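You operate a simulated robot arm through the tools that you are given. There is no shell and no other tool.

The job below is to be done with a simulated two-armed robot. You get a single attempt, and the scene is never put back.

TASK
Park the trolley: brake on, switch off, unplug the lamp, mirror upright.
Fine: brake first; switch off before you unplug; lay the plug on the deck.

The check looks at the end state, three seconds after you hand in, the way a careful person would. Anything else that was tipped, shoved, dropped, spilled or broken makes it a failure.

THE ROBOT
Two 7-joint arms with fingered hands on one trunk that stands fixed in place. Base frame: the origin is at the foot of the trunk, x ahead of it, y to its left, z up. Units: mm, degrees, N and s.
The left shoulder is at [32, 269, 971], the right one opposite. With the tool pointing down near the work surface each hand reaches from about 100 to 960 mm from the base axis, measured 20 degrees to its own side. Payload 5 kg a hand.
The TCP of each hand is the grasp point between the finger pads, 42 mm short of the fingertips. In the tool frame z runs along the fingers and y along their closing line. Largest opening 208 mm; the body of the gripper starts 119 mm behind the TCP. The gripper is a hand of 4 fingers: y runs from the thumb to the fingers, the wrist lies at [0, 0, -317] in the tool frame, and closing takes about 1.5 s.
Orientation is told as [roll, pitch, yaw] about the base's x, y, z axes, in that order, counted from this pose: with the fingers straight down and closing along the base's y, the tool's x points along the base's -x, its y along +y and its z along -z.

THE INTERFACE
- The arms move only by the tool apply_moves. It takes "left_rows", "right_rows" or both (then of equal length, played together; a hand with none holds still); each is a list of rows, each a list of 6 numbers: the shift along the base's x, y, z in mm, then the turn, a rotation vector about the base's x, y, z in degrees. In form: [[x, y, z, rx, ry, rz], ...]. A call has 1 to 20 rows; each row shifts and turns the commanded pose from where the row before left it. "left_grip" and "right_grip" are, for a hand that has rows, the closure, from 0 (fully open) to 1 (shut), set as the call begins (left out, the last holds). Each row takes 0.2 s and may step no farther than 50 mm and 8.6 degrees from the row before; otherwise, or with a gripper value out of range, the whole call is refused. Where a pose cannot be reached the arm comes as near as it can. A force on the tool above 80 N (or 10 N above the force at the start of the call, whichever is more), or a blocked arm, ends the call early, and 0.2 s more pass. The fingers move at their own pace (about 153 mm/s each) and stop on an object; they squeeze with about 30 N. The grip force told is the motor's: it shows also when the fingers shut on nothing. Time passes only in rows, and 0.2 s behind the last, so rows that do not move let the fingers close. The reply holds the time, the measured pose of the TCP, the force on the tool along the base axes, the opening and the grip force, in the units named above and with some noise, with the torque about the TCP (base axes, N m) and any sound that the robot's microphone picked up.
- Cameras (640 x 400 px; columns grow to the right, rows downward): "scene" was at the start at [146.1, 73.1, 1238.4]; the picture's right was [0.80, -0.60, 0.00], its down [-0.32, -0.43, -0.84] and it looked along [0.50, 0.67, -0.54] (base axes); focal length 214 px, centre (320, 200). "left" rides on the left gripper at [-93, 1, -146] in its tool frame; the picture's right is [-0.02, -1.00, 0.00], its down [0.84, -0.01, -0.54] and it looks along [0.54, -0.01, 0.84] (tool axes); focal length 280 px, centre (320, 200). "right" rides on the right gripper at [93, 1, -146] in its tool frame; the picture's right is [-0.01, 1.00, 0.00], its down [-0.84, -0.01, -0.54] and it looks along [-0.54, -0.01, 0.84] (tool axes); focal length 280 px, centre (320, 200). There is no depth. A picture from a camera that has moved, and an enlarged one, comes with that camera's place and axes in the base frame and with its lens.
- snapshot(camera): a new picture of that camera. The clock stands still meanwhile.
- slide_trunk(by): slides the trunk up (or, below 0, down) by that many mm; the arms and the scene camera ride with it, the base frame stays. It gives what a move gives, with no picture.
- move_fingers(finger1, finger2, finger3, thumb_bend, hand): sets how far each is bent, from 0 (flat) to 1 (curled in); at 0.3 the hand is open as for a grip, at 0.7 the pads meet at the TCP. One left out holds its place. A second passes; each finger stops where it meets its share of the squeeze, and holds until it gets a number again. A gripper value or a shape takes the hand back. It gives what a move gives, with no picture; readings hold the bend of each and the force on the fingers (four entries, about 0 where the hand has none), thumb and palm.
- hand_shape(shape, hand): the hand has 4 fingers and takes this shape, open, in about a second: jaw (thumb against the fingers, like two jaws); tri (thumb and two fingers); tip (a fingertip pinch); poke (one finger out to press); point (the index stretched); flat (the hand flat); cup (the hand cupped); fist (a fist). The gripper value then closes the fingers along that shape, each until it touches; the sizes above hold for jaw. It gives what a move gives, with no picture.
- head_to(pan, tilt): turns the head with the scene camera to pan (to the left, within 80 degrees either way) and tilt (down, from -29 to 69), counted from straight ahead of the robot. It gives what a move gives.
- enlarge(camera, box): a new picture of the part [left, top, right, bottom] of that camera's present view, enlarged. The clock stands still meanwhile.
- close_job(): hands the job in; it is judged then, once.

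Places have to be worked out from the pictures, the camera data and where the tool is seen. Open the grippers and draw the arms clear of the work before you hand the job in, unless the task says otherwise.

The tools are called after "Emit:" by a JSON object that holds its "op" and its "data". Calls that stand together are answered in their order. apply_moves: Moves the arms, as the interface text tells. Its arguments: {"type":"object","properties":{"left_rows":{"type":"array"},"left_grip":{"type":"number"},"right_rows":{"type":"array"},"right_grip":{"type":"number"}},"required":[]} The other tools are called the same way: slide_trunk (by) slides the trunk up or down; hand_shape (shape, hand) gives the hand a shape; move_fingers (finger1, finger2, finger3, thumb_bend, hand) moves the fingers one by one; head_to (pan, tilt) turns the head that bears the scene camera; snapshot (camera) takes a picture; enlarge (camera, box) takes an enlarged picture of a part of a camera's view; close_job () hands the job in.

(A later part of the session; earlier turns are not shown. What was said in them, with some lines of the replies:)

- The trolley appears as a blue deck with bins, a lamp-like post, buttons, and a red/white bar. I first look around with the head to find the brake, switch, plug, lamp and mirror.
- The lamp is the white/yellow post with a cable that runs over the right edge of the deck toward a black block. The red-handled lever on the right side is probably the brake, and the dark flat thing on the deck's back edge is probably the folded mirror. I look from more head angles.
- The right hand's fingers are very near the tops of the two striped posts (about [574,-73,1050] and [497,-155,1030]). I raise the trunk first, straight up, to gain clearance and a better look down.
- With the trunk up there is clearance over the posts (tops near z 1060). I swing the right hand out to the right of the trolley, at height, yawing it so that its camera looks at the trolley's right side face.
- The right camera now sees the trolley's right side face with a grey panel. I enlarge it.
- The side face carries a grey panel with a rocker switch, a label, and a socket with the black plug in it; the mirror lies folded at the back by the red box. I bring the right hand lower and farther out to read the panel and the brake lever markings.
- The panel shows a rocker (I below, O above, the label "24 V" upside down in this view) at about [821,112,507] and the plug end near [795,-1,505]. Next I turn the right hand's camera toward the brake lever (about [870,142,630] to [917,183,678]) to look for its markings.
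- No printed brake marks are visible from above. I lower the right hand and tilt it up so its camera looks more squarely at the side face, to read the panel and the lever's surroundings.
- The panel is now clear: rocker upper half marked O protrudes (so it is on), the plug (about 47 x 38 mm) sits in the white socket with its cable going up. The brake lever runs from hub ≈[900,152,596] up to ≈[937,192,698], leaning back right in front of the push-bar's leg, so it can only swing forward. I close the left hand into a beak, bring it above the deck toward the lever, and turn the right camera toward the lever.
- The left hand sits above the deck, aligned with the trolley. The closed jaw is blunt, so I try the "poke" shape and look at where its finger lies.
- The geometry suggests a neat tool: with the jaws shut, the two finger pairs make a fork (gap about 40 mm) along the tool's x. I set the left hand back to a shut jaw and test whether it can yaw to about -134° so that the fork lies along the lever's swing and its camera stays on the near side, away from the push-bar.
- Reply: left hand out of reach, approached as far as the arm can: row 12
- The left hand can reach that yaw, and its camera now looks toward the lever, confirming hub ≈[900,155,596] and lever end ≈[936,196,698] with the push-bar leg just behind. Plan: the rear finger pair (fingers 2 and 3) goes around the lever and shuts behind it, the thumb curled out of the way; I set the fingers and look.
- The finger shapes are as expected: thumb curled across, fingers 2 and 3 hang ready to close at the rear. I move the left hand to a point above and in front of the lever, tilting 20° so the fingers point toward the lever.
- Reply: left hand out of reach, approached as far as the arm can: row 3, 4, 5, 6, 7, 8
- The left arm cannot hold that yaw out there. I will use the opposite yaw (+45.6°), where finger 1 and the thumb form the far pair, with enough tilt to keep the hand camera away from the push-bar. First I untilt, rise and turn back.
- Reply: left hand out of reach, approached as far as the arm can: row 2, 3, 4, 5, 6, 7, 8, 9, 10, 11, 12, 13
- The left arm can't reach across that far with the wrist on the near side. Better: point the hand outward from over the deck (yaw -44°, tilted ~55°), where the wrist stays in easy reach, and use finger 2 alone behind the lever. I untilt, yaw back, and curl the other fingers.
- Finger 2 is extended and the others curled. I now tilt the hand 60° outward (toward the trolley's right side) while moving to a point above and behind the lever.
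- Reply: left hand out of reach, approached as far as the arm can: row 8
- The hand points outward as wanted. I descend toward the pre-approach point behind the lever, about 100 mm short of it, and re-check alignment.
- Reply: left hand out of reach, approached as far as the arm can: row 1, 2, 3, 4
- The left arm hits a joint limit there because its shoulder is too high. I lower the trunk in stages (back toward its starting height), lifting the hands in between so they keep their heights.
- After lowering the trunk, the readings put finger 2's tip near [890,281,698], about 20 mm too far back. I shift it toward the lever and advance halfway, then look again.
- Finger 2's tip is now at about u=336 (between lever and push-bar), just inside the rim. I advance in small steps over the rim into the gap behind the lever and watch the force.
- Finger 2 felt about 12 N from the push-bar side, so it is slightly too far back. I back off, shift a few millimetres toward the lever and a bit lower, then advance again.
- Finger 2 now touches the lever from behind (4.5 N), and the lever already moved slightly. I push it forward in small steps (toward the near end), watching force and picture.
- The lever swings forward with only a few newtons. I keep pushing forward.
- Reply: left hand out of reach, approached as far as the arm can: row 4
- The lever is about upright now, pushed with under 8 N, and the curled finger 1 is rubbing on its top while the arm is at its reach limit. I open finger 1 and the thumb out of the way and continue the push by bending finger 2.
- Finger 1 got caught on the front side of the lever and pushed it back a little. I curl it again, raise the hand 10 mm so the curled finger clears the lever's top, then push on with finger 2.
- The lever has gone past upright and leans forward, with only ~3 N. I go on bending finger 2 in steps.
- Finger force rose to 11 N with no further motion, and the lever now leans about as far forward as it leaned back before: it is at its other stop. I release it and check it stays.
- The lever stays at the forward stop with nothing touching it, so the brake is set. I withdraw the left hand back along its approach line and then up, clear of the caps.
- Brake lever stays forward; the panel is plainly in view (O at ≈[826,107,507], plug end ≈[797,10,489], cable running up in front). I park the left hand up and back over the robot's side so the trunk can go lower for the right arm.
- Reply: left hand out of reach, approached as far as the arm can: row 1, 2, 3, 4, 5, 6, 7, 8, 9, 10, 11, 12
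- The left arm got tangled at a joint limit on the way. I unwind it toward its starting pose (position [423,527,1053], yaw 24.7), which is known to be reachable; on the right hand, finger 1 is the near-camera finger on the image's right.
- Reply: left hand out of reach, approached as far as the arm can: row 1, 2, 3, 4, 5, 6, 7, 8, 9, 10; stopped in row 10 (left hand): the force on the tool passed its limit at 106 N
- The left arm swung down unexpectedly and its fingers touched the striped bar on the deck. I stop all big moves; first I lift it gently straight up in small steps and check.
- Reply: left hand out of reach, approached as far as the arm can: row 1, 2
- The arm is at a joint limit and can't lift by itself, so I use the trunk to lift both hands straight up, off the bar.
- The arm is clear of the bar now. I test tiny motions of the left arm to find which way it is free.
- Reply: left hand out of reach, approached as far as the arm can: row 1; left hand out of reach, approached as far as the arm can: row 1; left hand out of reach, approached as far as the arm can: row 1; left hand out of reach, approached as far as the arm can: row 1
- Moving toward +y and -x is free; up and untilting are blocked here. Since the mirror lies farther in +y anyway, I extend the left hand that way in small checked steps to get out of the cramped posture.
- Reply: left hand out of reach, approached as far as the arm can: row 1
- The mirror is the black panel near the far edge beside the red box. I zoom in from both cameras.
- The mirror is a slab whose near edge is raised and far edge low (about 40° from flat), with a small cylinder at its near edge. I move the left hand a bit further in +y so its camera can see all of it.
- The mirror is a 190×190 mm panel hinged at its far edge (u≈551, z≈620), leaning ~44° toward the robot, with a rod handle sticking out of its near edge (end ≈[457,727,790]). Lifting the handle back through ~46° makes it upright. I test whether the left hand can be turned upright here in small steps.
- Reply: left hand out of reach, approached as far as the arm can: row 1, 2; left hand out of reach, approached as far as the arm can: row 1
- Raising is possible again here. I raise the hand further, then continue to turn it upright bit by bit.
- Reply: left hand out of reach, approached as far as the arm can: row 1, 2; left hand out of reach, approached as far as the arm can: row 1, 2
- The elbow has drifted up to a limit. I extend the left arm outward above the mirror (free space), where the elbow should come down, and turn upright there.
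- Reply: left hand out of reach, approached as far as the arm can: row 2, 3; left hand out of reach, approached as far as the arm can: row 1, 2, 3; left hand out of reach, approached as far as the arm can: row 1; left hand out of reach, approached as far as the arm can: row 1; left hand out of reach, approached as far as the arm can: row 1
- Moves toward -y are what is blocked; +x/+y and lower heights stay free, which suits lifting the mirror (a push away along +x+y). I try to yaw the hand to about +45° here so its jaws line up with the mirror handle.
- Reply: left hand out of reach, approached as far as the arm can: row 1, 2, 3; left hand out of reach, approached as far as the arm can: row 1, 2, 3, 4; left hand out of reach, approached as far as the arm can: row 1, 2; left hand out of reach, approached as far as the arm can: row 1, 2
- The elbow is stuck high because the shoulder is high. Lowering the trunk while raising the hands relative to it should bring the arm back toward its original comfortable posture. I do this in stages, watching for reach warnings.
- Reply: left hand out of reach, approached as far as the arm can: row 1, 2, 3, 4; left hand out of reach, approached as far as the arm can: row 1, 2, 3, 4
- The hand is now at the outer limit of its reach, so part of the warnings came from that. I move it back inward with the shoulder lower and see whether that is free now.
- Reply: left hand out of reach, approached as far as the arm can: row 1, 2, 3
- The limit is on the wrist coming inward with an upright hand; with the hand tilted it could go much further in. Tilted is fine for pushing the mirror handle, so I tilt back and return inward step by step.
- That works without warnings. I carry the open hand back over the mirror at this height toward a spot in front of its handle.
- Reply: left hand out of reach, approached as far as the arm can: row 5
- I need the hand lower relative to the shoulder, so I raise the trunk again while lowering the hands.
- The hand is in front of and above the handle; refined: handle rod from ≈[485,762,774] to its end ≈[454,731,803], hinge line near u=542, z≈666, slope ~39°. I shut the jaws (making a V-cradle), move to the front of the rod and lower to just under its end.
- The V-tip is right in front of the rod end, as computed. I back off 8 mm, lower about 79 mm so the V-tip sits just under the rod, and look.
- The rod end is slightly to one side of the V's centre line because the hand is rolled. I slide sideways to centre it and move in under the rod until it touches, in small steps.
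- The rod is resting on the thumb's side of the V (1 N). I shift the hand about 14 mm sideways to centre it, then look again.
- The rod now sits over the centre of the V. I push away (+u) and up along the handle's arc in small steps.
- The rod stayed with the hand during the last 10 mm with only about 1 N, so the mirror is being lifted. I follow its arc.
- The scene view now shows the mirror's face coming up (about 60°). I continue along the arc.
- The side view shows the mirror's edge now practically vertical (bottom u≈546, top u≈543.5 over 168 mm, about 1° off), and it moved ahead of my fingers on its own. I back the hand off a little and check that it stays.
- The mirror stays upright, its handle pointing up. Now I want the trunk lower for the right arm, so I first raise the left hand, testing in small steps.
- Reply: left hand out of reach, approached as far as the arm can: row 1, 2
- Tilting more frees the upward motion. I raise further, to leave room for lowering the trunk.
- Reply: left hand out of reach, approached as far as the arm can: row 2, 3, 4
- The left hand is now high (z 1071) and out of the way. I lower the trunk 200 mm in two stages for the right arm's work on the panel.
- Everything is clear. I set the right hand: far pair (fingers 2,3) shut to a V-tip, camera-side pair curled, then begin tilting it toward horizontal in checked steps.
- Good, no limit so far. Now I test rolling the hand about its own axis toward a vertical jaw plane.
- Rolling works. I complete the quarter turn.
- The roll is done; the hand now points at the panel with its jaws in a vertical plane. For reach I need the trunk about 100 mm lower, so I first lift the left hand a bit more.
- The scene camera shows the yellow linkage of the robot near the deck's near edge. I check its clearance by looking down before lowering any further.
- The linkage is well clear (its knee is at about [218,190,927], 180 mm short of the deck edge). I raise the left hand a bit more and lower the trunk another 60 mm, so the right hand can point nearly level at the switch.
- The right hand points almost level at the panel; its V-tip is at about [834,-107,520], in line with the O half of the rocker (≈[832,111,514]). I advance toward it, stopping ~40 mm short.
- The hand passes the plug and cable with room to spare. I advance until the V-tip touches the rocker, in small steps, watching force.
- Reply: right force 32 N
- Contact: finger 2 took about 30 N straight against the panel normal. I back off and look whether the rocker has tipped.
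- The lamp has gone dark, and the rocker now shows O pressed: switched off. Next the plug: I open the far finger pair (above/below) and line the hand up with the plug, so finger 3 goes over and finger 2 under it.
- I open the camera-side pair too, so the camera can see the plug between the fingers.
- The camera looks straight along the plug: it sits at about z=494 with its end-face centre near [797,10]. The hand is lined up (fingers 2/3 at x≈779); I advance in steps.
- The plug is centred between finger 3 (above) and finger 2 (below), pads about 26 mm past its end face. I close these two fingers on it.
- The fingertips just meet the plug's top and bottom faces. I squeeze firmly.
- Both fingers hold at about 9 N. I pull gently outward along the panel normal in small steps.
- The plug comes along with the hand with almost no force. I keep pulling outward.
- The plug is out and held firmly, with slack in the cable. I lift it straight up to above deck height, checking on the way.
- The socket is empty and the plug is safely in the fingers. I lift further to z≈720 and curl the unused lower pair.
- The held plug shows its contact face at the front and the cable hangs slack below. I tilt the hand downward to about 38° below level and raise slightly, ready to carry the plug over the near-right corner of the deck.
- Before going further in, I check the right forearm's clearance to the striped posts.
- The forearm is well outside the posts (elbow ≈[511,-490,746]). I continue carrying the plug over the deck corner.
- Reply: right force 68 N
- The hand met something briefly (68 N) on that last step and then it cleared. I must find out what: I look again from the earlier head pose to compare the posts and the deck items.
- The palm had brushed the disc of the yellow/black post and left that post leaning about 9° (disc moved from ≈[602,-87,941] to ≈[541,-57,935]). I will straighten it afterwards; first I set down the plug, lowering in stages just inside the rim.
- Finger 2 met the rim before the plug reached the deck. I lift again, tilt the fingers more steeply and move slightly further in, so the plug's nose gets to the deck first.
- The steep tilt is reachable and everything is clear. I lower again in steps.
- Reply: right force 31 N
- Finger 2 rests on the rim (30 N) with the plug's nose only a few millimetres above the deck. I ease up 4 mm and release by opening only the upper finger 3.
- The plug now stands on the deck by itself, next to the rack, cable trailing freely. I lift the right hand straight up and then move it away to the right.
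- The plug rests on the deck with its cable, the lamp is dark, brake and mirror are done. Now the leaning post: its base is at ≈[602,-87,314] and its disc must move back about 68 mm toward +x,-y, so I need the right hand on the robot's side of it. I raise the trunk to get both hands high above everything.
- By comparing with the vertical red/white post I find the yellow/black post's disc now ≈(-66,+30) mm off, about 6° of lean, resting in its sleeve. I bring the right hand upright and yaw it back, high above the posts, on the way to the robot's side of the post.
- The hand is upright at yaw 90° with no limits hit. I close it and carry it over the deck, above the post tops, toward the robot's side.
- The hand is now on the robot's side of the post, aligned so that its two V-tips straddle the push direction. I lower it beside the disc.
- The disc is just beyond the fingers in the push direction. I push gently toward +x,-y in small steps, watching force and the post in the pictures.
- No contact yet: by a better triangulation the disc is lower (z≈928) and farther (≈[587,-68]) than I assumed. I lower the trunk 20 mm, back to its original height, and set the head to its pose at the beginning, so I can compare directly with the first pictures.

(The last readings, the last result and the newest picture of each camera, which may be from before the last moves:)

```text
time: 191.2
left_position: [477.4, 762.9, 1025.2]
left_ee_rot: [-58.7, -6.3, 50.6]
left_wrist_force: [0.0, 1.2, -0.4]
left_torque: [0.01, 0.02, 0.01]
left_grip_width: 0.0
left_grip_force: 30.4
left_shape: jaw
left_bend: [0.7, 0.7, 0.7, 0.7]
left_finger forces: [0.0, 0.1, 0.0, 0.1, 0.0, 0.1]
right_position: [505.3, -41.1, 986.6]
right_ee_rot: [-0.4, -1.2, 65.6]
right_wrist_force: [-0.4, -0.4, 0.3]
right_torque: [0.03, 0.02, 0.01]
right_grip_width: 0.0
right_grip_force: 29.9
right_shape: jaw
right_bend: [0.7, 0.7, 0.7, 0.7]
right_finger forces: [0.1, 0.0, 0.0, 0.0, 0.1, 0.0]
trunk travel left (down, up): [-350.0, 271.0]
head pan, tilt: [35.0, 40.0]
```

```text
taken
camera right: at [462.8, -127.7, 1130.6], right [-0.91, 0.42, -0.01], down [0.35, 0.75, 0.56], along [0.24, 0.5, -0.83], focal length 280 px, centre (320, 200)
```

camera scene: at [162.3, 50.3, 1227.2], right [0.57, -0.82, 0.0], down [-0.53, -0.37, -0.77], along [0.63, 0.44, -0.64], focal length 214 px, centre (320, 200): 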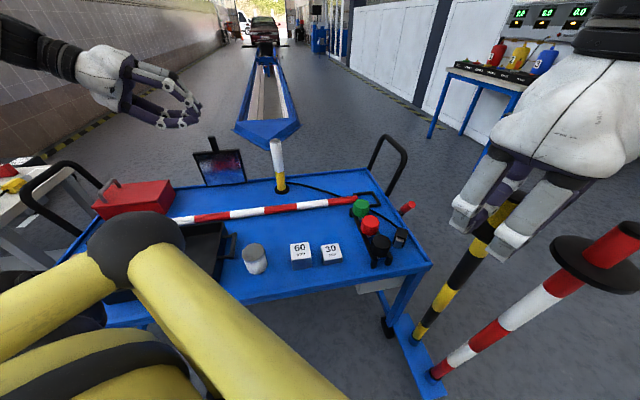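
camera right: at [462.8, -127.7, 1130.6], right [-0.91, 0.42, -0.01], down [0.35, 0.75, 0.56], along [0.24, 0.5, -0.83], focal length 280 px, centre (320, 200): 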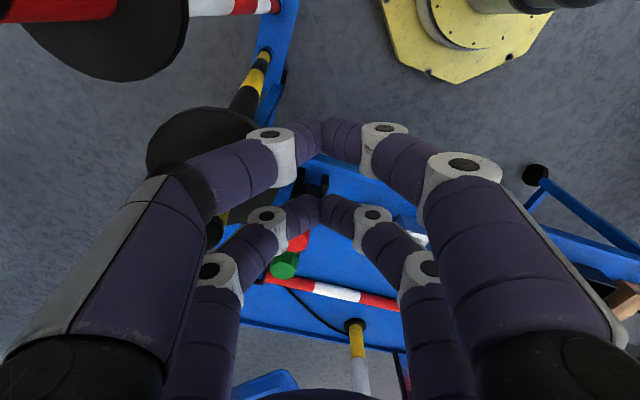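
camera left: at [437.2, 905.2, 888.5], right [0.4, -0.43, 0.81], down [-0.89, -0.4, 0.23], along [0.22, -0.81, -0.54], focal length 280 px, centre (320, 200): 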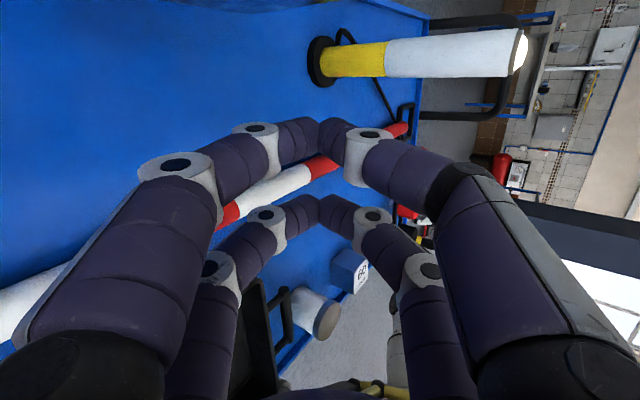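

The bar, blocks, jar, box and red/white post are all exactly where they were at the start. Only the yellow/black post leans. I zoom on it and then push further in small steps.

Emit:
{"op": "enlarge", "data": {"camera": "scene", "box": [400, 170, 640, 390]}}

Emit:
{"op": "apply_moves", "data": {"right_rows": [[7.3, -3.3, -2, 0, 0, 0], [7.3, -3.3, -2, 0, 0, 0]]}}

Emit:
{"op": "apply_moves", "data": {"right_rows": [[7.3, -3.3, 0, 0, 0, 0], [7.3, -3.3, 0, 0, 0, 0]]}}

Emit:
{"op": "enlarge", "data": {"camera": "scene", "box": [400, 170, 640, 390]}}

```text
1.82 times, centred on (520, 280) of scene
camera zoom: at [162.3, 50.3, 1227.2], right [0.57, -0.82, 0.0], down [-0.53, -0.37, -0.77], along [0.63, 0.44, -0.64], focal length 390 px, centre (-44, 54)
```

zoom: 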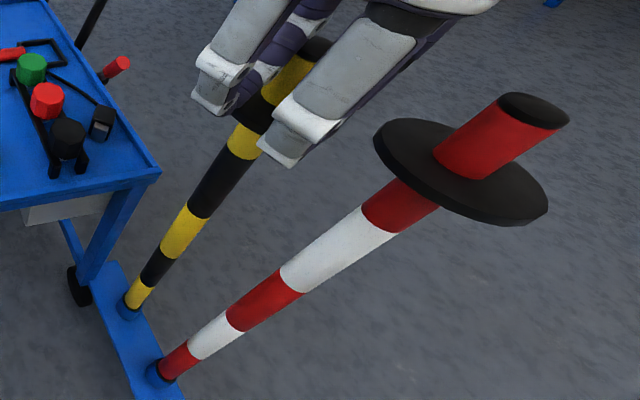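

```text
time: 191.8
left_position: [475.9, 762.5, 1026.7]
left_ee_rot: [-58.7, -6.2, 50.7]
left_wrist_force: [0.0, -0.1, 0.9]
left_torque: [0.02, 0.0, -0.02]
left_grip_width: 0.2
left_grip_force: 30.0
left_shape: jaw
left_bend: [0.7, 0.7, 0.7, 0.7]
left_finger forces: [0.1, 0.0, 0.0, 0.1, 0.1, 0.1]
right_position: [519.0, -47.5, 981.7]
right_ee_rot: [-0.3, -1.2, 65.6]
right_wrist_force: [0.2, -0.9, 0.3]
right_torque: [0.02, 0.0, 0.01]
right_grip_width: 0.0
right_grip_force: 30.0
right_shape: jaw
right_bend: [0.7, 0.7, 0.7, 0.7]
right_finger forces: [0.0, 0.0, 0.2, 0.0, 0.0, 0.0]
trunk travel left (down, up): [-350.0, 271.0]
head pan, tilt: [35.0, 40.0]
```

```text
time: 192.4
left_position: [477.0, 762.4, 1026.1]
left_ee_rot: [-58.7, -6.2, 50.7]
left_wrist_force: [0.8, 0.1, 0.5]
left_torque: [0.01, 0.02, 0.0]
left_grip_width: 0.0
left_grip_force: 30.0
left_shape: jaw
left_bend: [0.7, 0.7, 0.7, 0.7]
left_finger forces: [0.0, 0.0, 0.0, 0.0, 0.1, 0.0]
right_position: [533.5, -55.0, 982.2]
right_ee_rot: [-0.3, -1.3, 65.7]
right_wrist_force: [-0.1, -0.4, 1.7]
right_torque: [-0.01, 0.01, 0.02]
right_grip_width: 0.0
right_grip_force: 29.9
right_shape: jaw
right_bend: [0.7, 0.7, 0.7, 0.7]
right_finger forces: [0.0, 0.0, 0.7, 0.0, 0.9, 0.1]
trunk travel left (down, up): [-350.0, 271.0]
head pan, tilt: [35.0, 40.0]
```

```text
1.82 times, centred on (520, 280) of scene
camera zoom: at [162.2, 50.3, 1227.2], right [0.57, -0.82, 0.0], down [-0.53, -0.37, -0.77], along [0.63, 0.44, -0.64], focal length 390 px, centre (-44, 54)
```

zoom: 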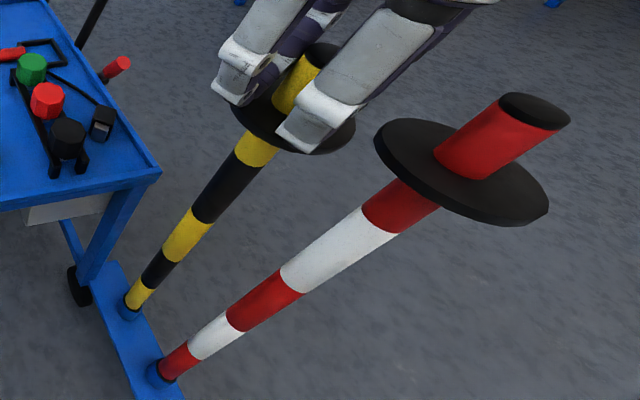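

Contact: both V's touch the post (about 1 N each) and it begins to follow. In the first picture its disc was at (324,67) in this zoom; now it is near (297,120). I keep pushing gently.

Emit:
{"op": "apply_moves", "data": {"right_rows": [[6.4, -2.9, 0, 0, 0, 0], [6.4, -2.9, 0, 0, 0, 0], [6.4, -2.9, 0, 0, 0, 0]]}}

Emit:
{"op": "enlarge", "data": {"camera": "scene", "box": [400, 170, 640, 390]}}

Emit:
{"op": "apply_moves", "data": {"right_rows": [[6.4, -2.9, 0, 0, 0, 0], [6.4, -2.9, 0, 0, 0, 0]]}}

Emit:
{"op": "enlarge", "data": {"camera": "scene", "box": [400, 170, 640, 390]}}

```text
time: 193.2
left_position: [476.3, 764.1, 1025.7]
left_ee_rot: [-58.7, -6.2, 50.6]
left_wrist_force: [-0.7, -0.2, -0.1]
left_torque: [0.0, 0.0, -0.02]
left_grip_width: 0.1
left_grip_force: 30.4
left_shape: jaw
left_bend: [0.7, 0.7, 0.7, 0.7]
left_finger forces: [0.0, 0.1, 0.0, 0.0, 0.0, 0.0]
right_position: [552.6, -62.3, 982.5]
right_ee_rot: [-0.3, -1.3, 65.7]
right_wrist_force: [-1.0, 1.0, 1.1]
right_torque: [0.02, -0.05, -0.03]
right_grip_width: 0.1
right_grip_force: 29.7
right_shape: jaw
right_bend: [0.7, 0.7, 0.7, 0.7]
right_finger forces: [0.0, 0.0, 1.2, 0.1, 1.3, 0.0]
trunk travel left (down, up): [-350.0, 271.0]
head pan, tilt: [35.0, 40.0]
```

```text
1.82 times, centred on (520, 280) of scene
camera zoom: at [162.1, 50.4, 1227.2], right [0.57, -0.82, 0.0], down [-0.53, -0.37, -0.77], along [0.63, 0.44, -0.64], focal length 390 px, centre (-44, 54)
```

zoom: 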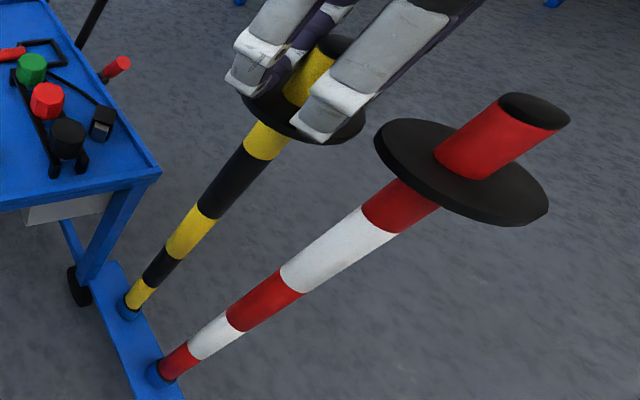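

```text
time: 193.8
left_position: [476.7, 763.1, 1026.3]
left_ee_rot: [-58.7, -6.2, 50.6]
left_wrist_force: [-0.2, -0.2, 0.0]
left_torque: [-0.05, 0.01, -0.01]
left_grip_width: 0.0
left_grip_force: 29.8
left_shape: jaw
left_bend: [0.7, 0.7, 0.7, 0.7]
left_finger forces: [0.0, 0.0, 0.0, 0.0, 0.0, 0.0]
right_position: [565.4, -68.6, 981.6]
right_ee_rot: [-0.2, -1.2, 65.6]
right_wrist_force: [0.2, -0.2, -0.3]
right_torque: [0.01, 0.02, 0.01]
right_grip_width: 0.0
right_grip_force: 29.6
right_shape: jaw
right_bend: [0.7, 0.7, 0.7, 0.7]
right_finger forces: [0.1, 0.0, 0.1, 0.1, 0.0, 0.0]
trunk travel left (down, up): [-350.0, 271.0]
head pan, tilt: [35.0, 40.0]
```

```text
1.82 times, centred on (520, 280) of scene
camera zoom: at [162.2, 50.3, 1227.2], right [0.57, -0.82, 0.0], down [-0.53, -0.37, -0.77], along [0.63, 0.44, -0.64], focal length 390 px, centre (-44, 54)
```

zoom: 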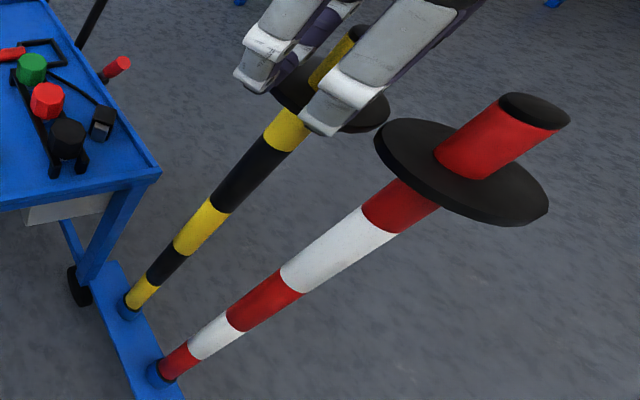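

The post swung past my fingers. I check its line precisely against the vertical vanishing point.

Emit:
{"op": "enlarge", "data": {"camera": "scene", "box": [400, 200, 540, 345]}}

Emit:
{"op": "snapshot", "data": {"camera": "right"}}

```text
2.76 times, centred on (470, 272) of scene
camera zoom: at [162.2, 50.3, 1227.2], right [0.57, -0.82, 0.0], down [-0.53, -0.37, -0.77], along [0.63, 0.44, -0.64], focal length 592 px, centre (-94, 0)
```

zoom: 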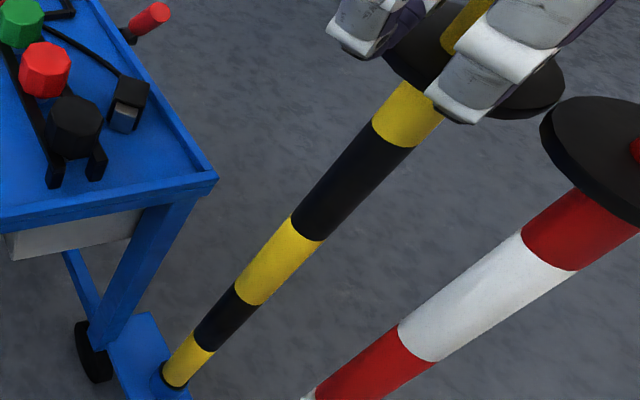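

```text
taken
camera right: at [522.9, -155.9, 1126.4], right [-0.91, 0.42, 0.0], down [0.35, 0.75, 0.56], along [0.24, 0.5, -0.83], focal length 280 px, centre (320, 200)
```

right: 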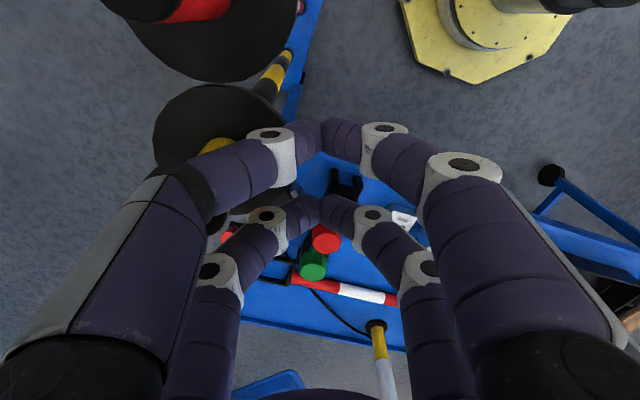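

In this view the post is now within about 1° of vertical, standing on its own with no force from my hand. I back the hand off and look from other directions to confirm.

Emit:
{"op": "apply_moves", "data": {"right_rows": [[-9, 4, 0, 0, 0, 0], [-13.7, 6.2, 0, 0, 0, 0], [-18, 8, 0, 0, 0, 0], [-18, 8, 0, 0, 0, 0], [-18, 8, 0, 0, 0, 0], [-9, 4, 0, 0, 0, 0]]}}

Emit:
{"op": "snapshot", "data": {"camera": "scene"}}

Emit:
{"op": "enlarge", "data": {"camera": "scene", "box": [400, 170, 640, 390]}}

Emit:
{"op": "snapshot", "data": {"camera": "right"}}

```text
time: 195.2
left_position: [476.9, 763.2, 1026.5]
left_ee_rot: [-58.6, -6.2, 50.7]
left_wrist_force: [0.1, -0.2, -0.8]
left_torque: [-0.05, -0.03, -0.01]
left_grip_width: 0.0
left_grip_force: 30.0
left_shape: jaw
left_bend: [0.7, 0.7, 0.7, 0.7]
left_finger forces: [0.1, 0.0, 0.0, 0.0, 0.0, 0.1]
right_position: [478.9, -29.8, 981.5]
right_ee_rot: [-0.3, -1.2, 65.7]
right_wrist_force: [0.3, 0.5, -0.1]
right_torque: [0.0, -0.01, 0.01]
right_grip_width: 0.3
right_grip_force: 30.1
right_shape: jaw
right_bend: [0.7, 0.7, 0.7, 0.7]
right_finger forces: [0.1, 0.0, 0.0, 0.0, 0.0, 0.1]
trunk travel left (down, up): [-350.0, 271.0]
head pan, tilt: [35.0, 40.0]
```

```text
taken
camera scene: at [162.1, 50.4, 1227.2], right [0.57, -0.82, 0.0], down [-0.53, -0.37, -0.77], along [0.63, 0.44, -0.64], focal length 214 px, centre (320, 200)
```

scene: 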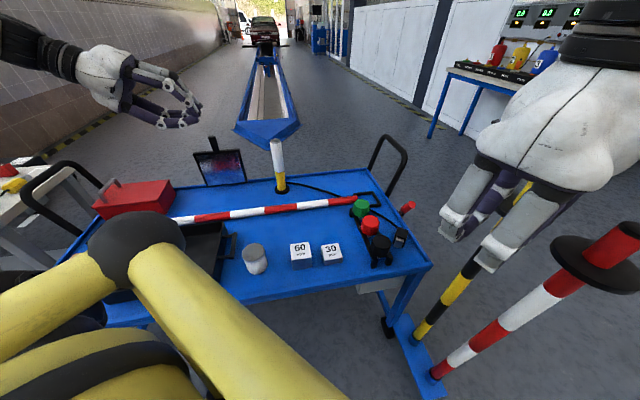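

```text
1.82 times, centred on (520, 280) of scene
camera zoom: at [162.1, 50.4, 1227.2], right [0.57, -0.82, 0.0], down [-0.53, -0.37, -0.77], along [0.63, 0.44, -0.64], focal length 390 px, centre (-44, 54)
```

zoom: 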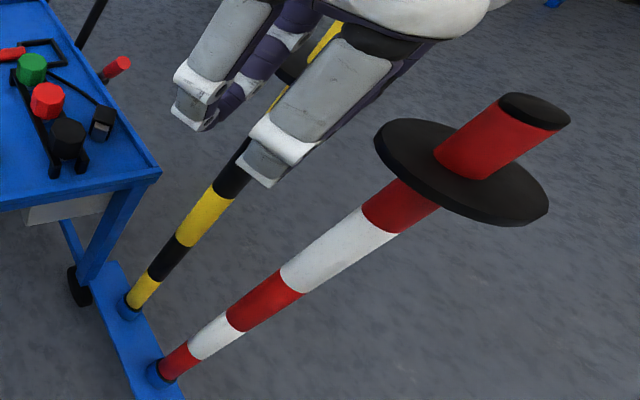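

```text
taken
camera right: at [437.7, -117.1, 1127.1], right [-0.91, 0.42, -0.01], down [0.35, 0.75, 0.56], along [0.24, 0.5, -0.83], focal length 280 px, centre (320, 200)
```

right: 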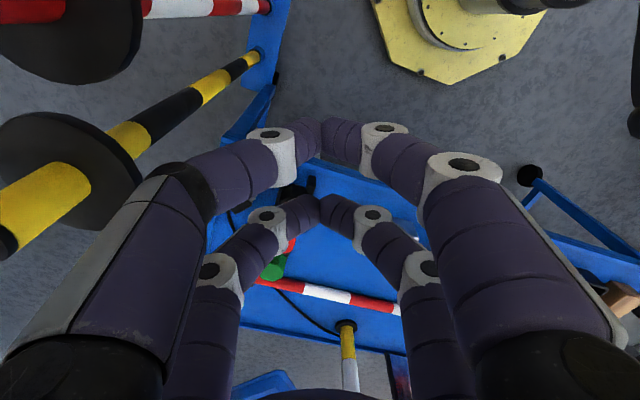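

Emit:
{"op": "apply_moves", "data": {"right_rows": [[-5, 4, 20, 0, 0, 0], [-5, 4, 20, 0, 0, 0], [-5, 4, 20, 0, 0, 0], [0, 4, 20, 0, 0, -4], [0, 4, 20, 0, 0, -4], [0, 4, 20, 0, 0, -4]]}}

Emit:
{"op": "enlarge", "data": {"camera": "scene", "box": [400, 150, 640, 390]}}

Emit:
{"op": "head_to", "data": {"pan": -10, "tilt": 35}}

Emit:
{"op": "enlarge", "data": {"camera": "scene", "box": [240, 150, 420, 370]}}

```text
time: 196.6
left_position: [477.8, 763.5, 1026.6]
left_ee_rot: [-58.7, -6.3, 50.7]
left_wrist_force: [-0.1, 0.3, 0.2]
left_torque: [-0.04, -0.03, 0.01]
left_grip_width: 0.0
left_grip_force: 30.3
left_shape: jaw
left_bend: [0.7, 0.7, 0.7, 0.7]
left_finger forces: [0.0, 0.0, 0.0, 0.1, 0.0, 0.0]
right_position: [466.4, -5.1, 1100.3]
right_ee_rot: [-0.3, -1.2, 53.7]
right_wrist_force: [-0.6, 0.3, -0.8]
right_torque: [-0.01, -0.01, -0.01]
right_grip_width: 0.0
right_grip_force: 30.2
right_shape: jaw
right_bend: [0.7, 0.7, 0.7, 0.7]
right_finger forces: [0.0, 0.0, 0.0, 0.0, 0.1, 0.0]
trunk travel left (down, up): [-350.0, 271.0]
head pan, tilt: [35.0, 40.0]
```

```text
1.67 times, centred on (520, 270) of scene
camera zoom: at [162.0, 50.5, 1227.3], right [0.57, -0.82, 0.0], down [-0.53, -0.37, -0.77], along [0.63, 0.44, -0.64], focal length 358 px, centre (-13, 83)
```

zoom: 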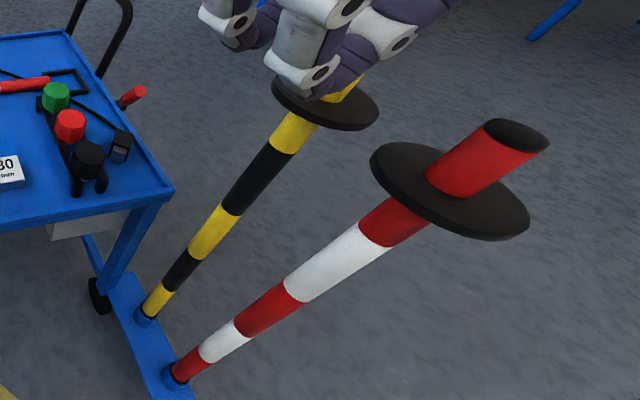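

```text
time: 197.7
left_position: [476.1, 764.8, 1026.2]
left_ee_rot: [-58.7, -6.2, 50.7]
left_wrist_force: [0.3, 0.6, -0.3]
left_torque: [0.0, -0.01, 0.01]
left_grip_width: 0.1
left_grip_force: 29.9
left_shape: jaw
left_bend: [0.7, 0.7, 0.7, 0.7]
left_finger forces: [0.1, 0.1, 0.1, 0.1, 0.1, 0.0]
right_position: [465.8, -6.6, 1102.0]
right_ee_rot: [-0.3, -1.3, 53.7]
right_wrist_force: [-0.2, 0.0, 0.2]
right_torque: [0.0, -0.03, 0.01]
right_grip_width: 0.0
right_grip_force: 30.1
right_shape: jaw
right_bend: [0.7, 0.7, 0.7, 0.7]
right_finger forces: [0.0, 0.1, 0.0, 0.0, 0.0, 0.0]
trunk travel left (down, up): [-350.0, 271.0]
head pan, tilt: [-10.0, 35.0]
```

```text
1.82 times, centred on (330, 260) of scene
camera zoom: at [179.3, -13.6, 1234.8], right [-0.17, -0.98, 0.0], down [-0.56, 0.1, -0.82], along [0.81, -0.14, -0.57], focal length 390 px, centre (302, 91)
```

zoom: 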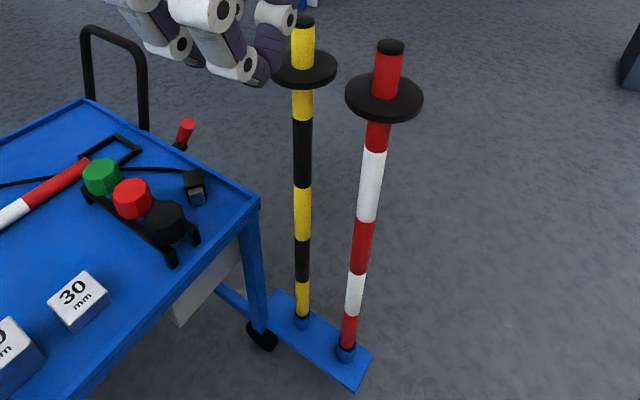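

Both views show the yellow/black post upright again (within the measuring error, like its neighbour). Now I raise the trunk to draw both arms clear of the trolley, then open both hands.

Emit:
{"op": "slide_trunk", "data": {"by": 150}}

Emit:
{"op": "apply_moves", "data": {"left_rows": [[0, 0, 0, 0, 0, 0], [0, 0, 0, 0, 0, 0], [0, 0, 0, 0, 0, 0], [0, 0, 0, 0, 0, 0], [0, 0, 0, 0, 0, 0], [0, 0, 0, 0, 0, 0], [0, 0, 0, 0, 0, 0], [0, 0, 0, 0, 0, 0]], "right_rows": [[0, 0, 0, 0, 0, 0], [0, 0, 0, 0, 0, 0], [0, 0, 0, 0, 0, 0], [0, 0, 0, 0, 0, 0], [0, 0, 0, 0, 0, 0], [0, 0, 0, 0, 0, 0], [0, 0, 0, 0, 0, 0], [0, 0, 0, 0, 0, 0]], "left_grip": 0, "right_grip": 0}}

Emit:
{"op": "head_to", "data": {"pan": 35, "tilt": 40}}

Emit:
{"op": "snapshot", "data": {"camera": "scene"}}

Emit:
{"op": "enlarge", "data": {"camera": "scene", "box": [320, 170, 580, 400]}}

Emit:
{"op": "enlarge", "data": {"camera": "scene", "box": [150, 150, 400, 310]}}

```text
time: 199.5
left_position: [476.9, 763.0, 1174.8]
left_ee_rot: [-58.7, -6.3, 50.7]
left_wrist_force: [0.0, 0.4, 0.3]
left_torque: [-0.01, -0.01, 0.03]
left_grip_width: 0.1
left_grip_force: 30.4
left_shape: jaw
left_bend: [0.7, 0.7, 0.7, 0.7]
left_finger forces: [0.0, 0.1, 0.0, 0.1, 0.1, 0.1]
right_position: [465.8, -5.8, 1251.2]
right_ee_rot: [-0.2, -1.3, 53.8]
right_wrist_force: [-1.0, 0.3, 0.4]
right_torque: [-0.02, 0.01, -0.02]
right_grip_width: 0.1
right_grip_force: 30.5
right_shape: jaw
right_bend: [0.7, 0.7, 0.7, 0.7]
right_finger forces: [0.1, 0.0, 0.0, 0.0, 0.0, 0.1]
trunk travel left (down, up): [-500.0, 121.0]
head pan, tilt: [-10.0, 35.0]
```

```text
time: 201.3
left_position: [477.0, 763.4, 1176.2]
left_ee_rot: [-58.7, -6.2, 50.6]
left_wrist_force: [-0.4, 0.3, -1.1]
left_torque: [0.0, 0.02, -0.01]
left_grip_width: 208.0
left_grip_force: 0.0
left_shape: jaw
left_bend: [0.3, 0.3, 0.3, 0.3]
left_finger forces: [0.0, 0.0, 0.0, 0.0, 0.1, 0.0]
right_position: [464.9, -6.6, 1253.2]
right_ee_rot: [-0.4, -1.4, 53.8]
right_wrist_force: [0.9, 0.7, -0.2]
right_torque: [0.02, -0.01, 0.05]
right_grip_width: 207.6
right_grip_force: 0.0
right_shape: jaw
right_bend: [0.3, 0.3, 0.3, 0.3]
right_finger forces: [0.0, 0.0, 0.1, 0.1, 0.0, 0.1]
trunk travel left (down, up): [-500.0, 121.0]
head pan, tilt: [-10.0, 35.0]
```

```text
time: 202.4
left_position: [476.2, 763.8, 1175.4]
left_ee_rot: [-58.7, -6.2, 50.7]
left_wrist_force: [-0.5, -0.8, -0.7]
left_torque: [0.01, -0.03, 0.0]
left_grip_width: 207.9
left_grip_force: 0.1
left_shape: jaw
left_bend: [0.3, 0.3, 0.3, 0.3]
left_finger forces: [0.0, 0.0, 0.1, 0.0, 0.0, 0.0]
right_position: [464.7, -6.3, 1251.9]
right_ee_rot: [-0.3, -1.3, 53.6]
right_wrist_force: [0.4, -0.6, 0.2]
right_torque: [0.0, -0.02, 0.0]
right_grip_width: 208.1
right_grip_force: 0.0
right_shape: jaw
right_bend: [0.3, 0.3, 0.3, 0.3]
right_finger forces: [0.0, 0.0, 0.0, 0.0, 0.1, 0.0]
trunk travel left (down, up): [-500.0, 121.0]
head pan, tilt: [35.0, 40.0]
```

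```text
taken
camera scene: at [142.9, 50.3, 1380.6], right [0.57, -0.82, 0.0], down [-0.53, -0.37, -0.77], along [0.63, 0.44, -0.64], focal length 214 px, centre (320, 200)
```

scene: 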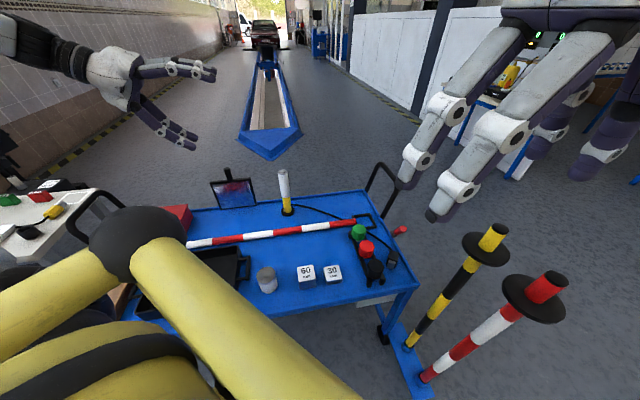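

```text
1.74 times, centred on (450, 285) of scene
camera zoom: at [142.9, 50.3, 1380.6], right [0.57, -0.82, 0.0], down [-0.53, -0.37, -0.77], along [0.63, 0.44, -0.64], focal length 373 px, centre (94, 52)
```

zoom: 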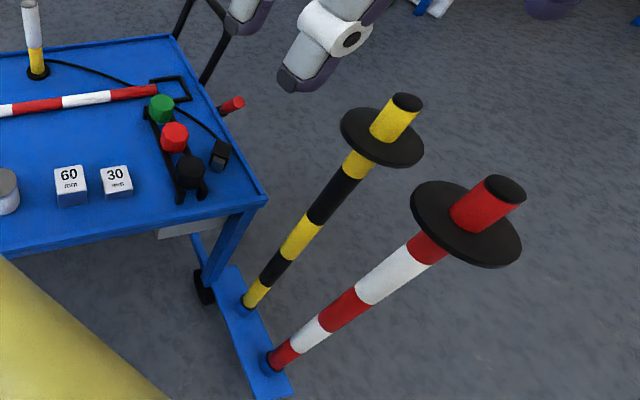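

```text
2.50 times, centred on (275, 230) of scene
camera zoom: at [142.9, 50.3, 1380.6], right [0.57, -0.82, 0.0], down [-0.53, -0.37, -0.77], along [0.63, 0.44, -0.64], focal length 536 px, centre (432, 125)
```

zoom: 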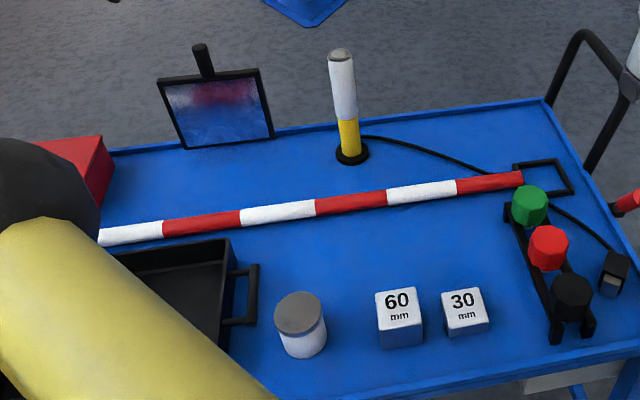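

Compared with the picture taken from this very pose at the start, everything else (posts, blocks, jar, bar, box, tray, lamp) is where it was. A last close look at the lever, the plug and the mirror before handing in.

Emit:
{"op": "enlarge", "data": {"camera": "scene", "box": [350, 200, 430, 280]}}

Emit:
{"op": "enlarge", "data": {"camera": "scene", "box": [195, 150, 305, 225]}}

Emit:
{"op": "snapshot", "data": {"camera": "right"}}

Emit:
{"op": "snapshot", "data": {"camera": "left"}}

```text
5.00 times, centred on (390, 240) of scene
camera zoom: at [142.9, 50.3, 1380.6], right [0.57, -0.82, 0.0], down [-0.53, -0.37, -0.77], along [0.63, 0.44, -0.64], focal length 1072 px, centre (-30, 0)
```

zoom: 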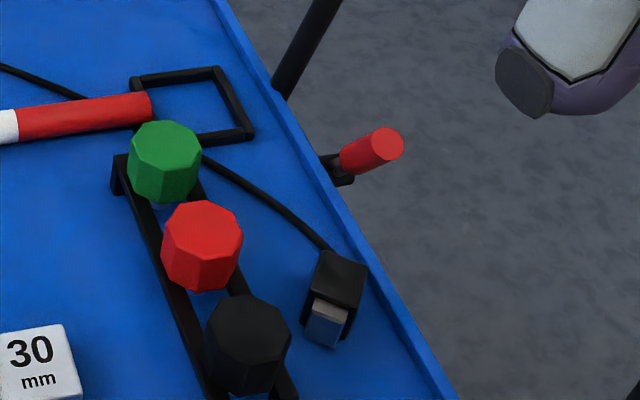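

```text
5.33 times, centred on (250, 188) of scene
camera zoom: at [142.9, 50.3, 1380.6], right [0.57, -0.82, 0.0], down [-0.53, -0.37, -0.77], along [0.63, 0.44, -0.64], focal length 1144 px, centre (693, 267)
```

zoom: 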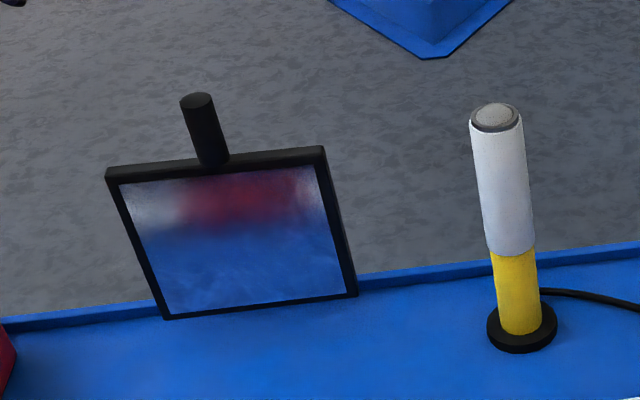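

```text
taken
camera right: at [406.1, -82.6, 1396.6], right [-0.8, 0.6, -0.01], down [0.5, 0.66, 0.56], along [0.34, 0.44, -0.83], focal length 280 px, centre (320, 200)
```

right: 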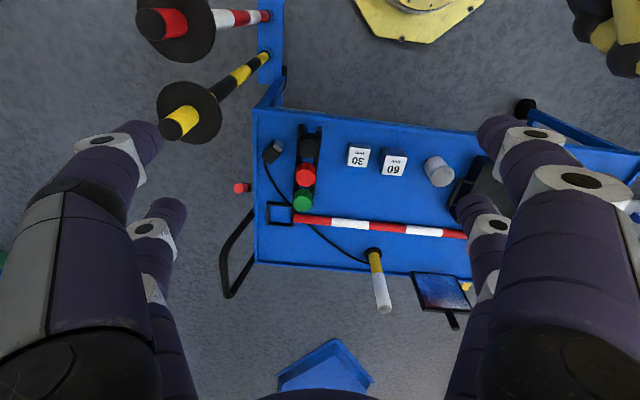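

```text
taken
camera left: at [432.4, 909.8, 1258.9], right [0.35, -0.39, 0.85], down [-0.9, -0.38, 0.2], along [0.25, -0.84, -0.49], focal length 280 px, centre (320, 200)
```

left: 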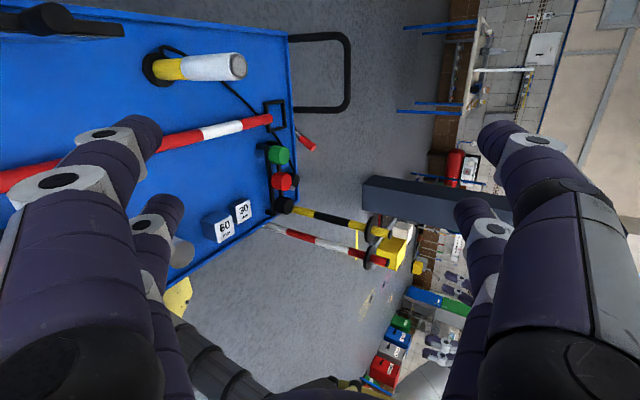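

Final pictures show the state I want. The lever is at its forward stop, which I take to be brake on, since it carries no markings. The lamp is dark, the plug lies on the deck with its cable slack, the mirror is upright, and both posts stand straight. Both hands are open and well above the trolley, so I hand the job in.

Emit:
{"op": "close_job", "data": {}}

```text
The job is handed in.
```

The trolley is parked: brake on, switch off, lamp unplugged with its plug lying on the deck, and mirror upright. I did them in the order you set, and moved the mirror between the brake and the switch.

- **Brake:** I moved the lever from its back stop to its forward stop, and it stayed there. It has no on/off markings. I took forward as "on" because it could not go any further back.
- **Switch and plug:** I pressed the rocker to O and the lamp went dark, then I pulled the plug. I released it a few millimetres above the deck, and it now rests just inside the rim on the right, its cable slack.
- **Mirror:** It stands within about 1° of vertical by my measurement and held once I let go.

Two things were touched along the way:

- **Striped bar:** An unplanned swing of the left arm hit the red/white bar or the deck hard enough to trip the force limit (106 N). In later pictures from the same camera position, the bar is where it was at the start.
- **Yellow/black post:** My right palm hit its disc and left it leaning about 6°. I pushed it upright again, and from two camera views it looks as vertical as the post beside it.

Everything else matches the first pictures, and both hands are open and clear of the trolley.
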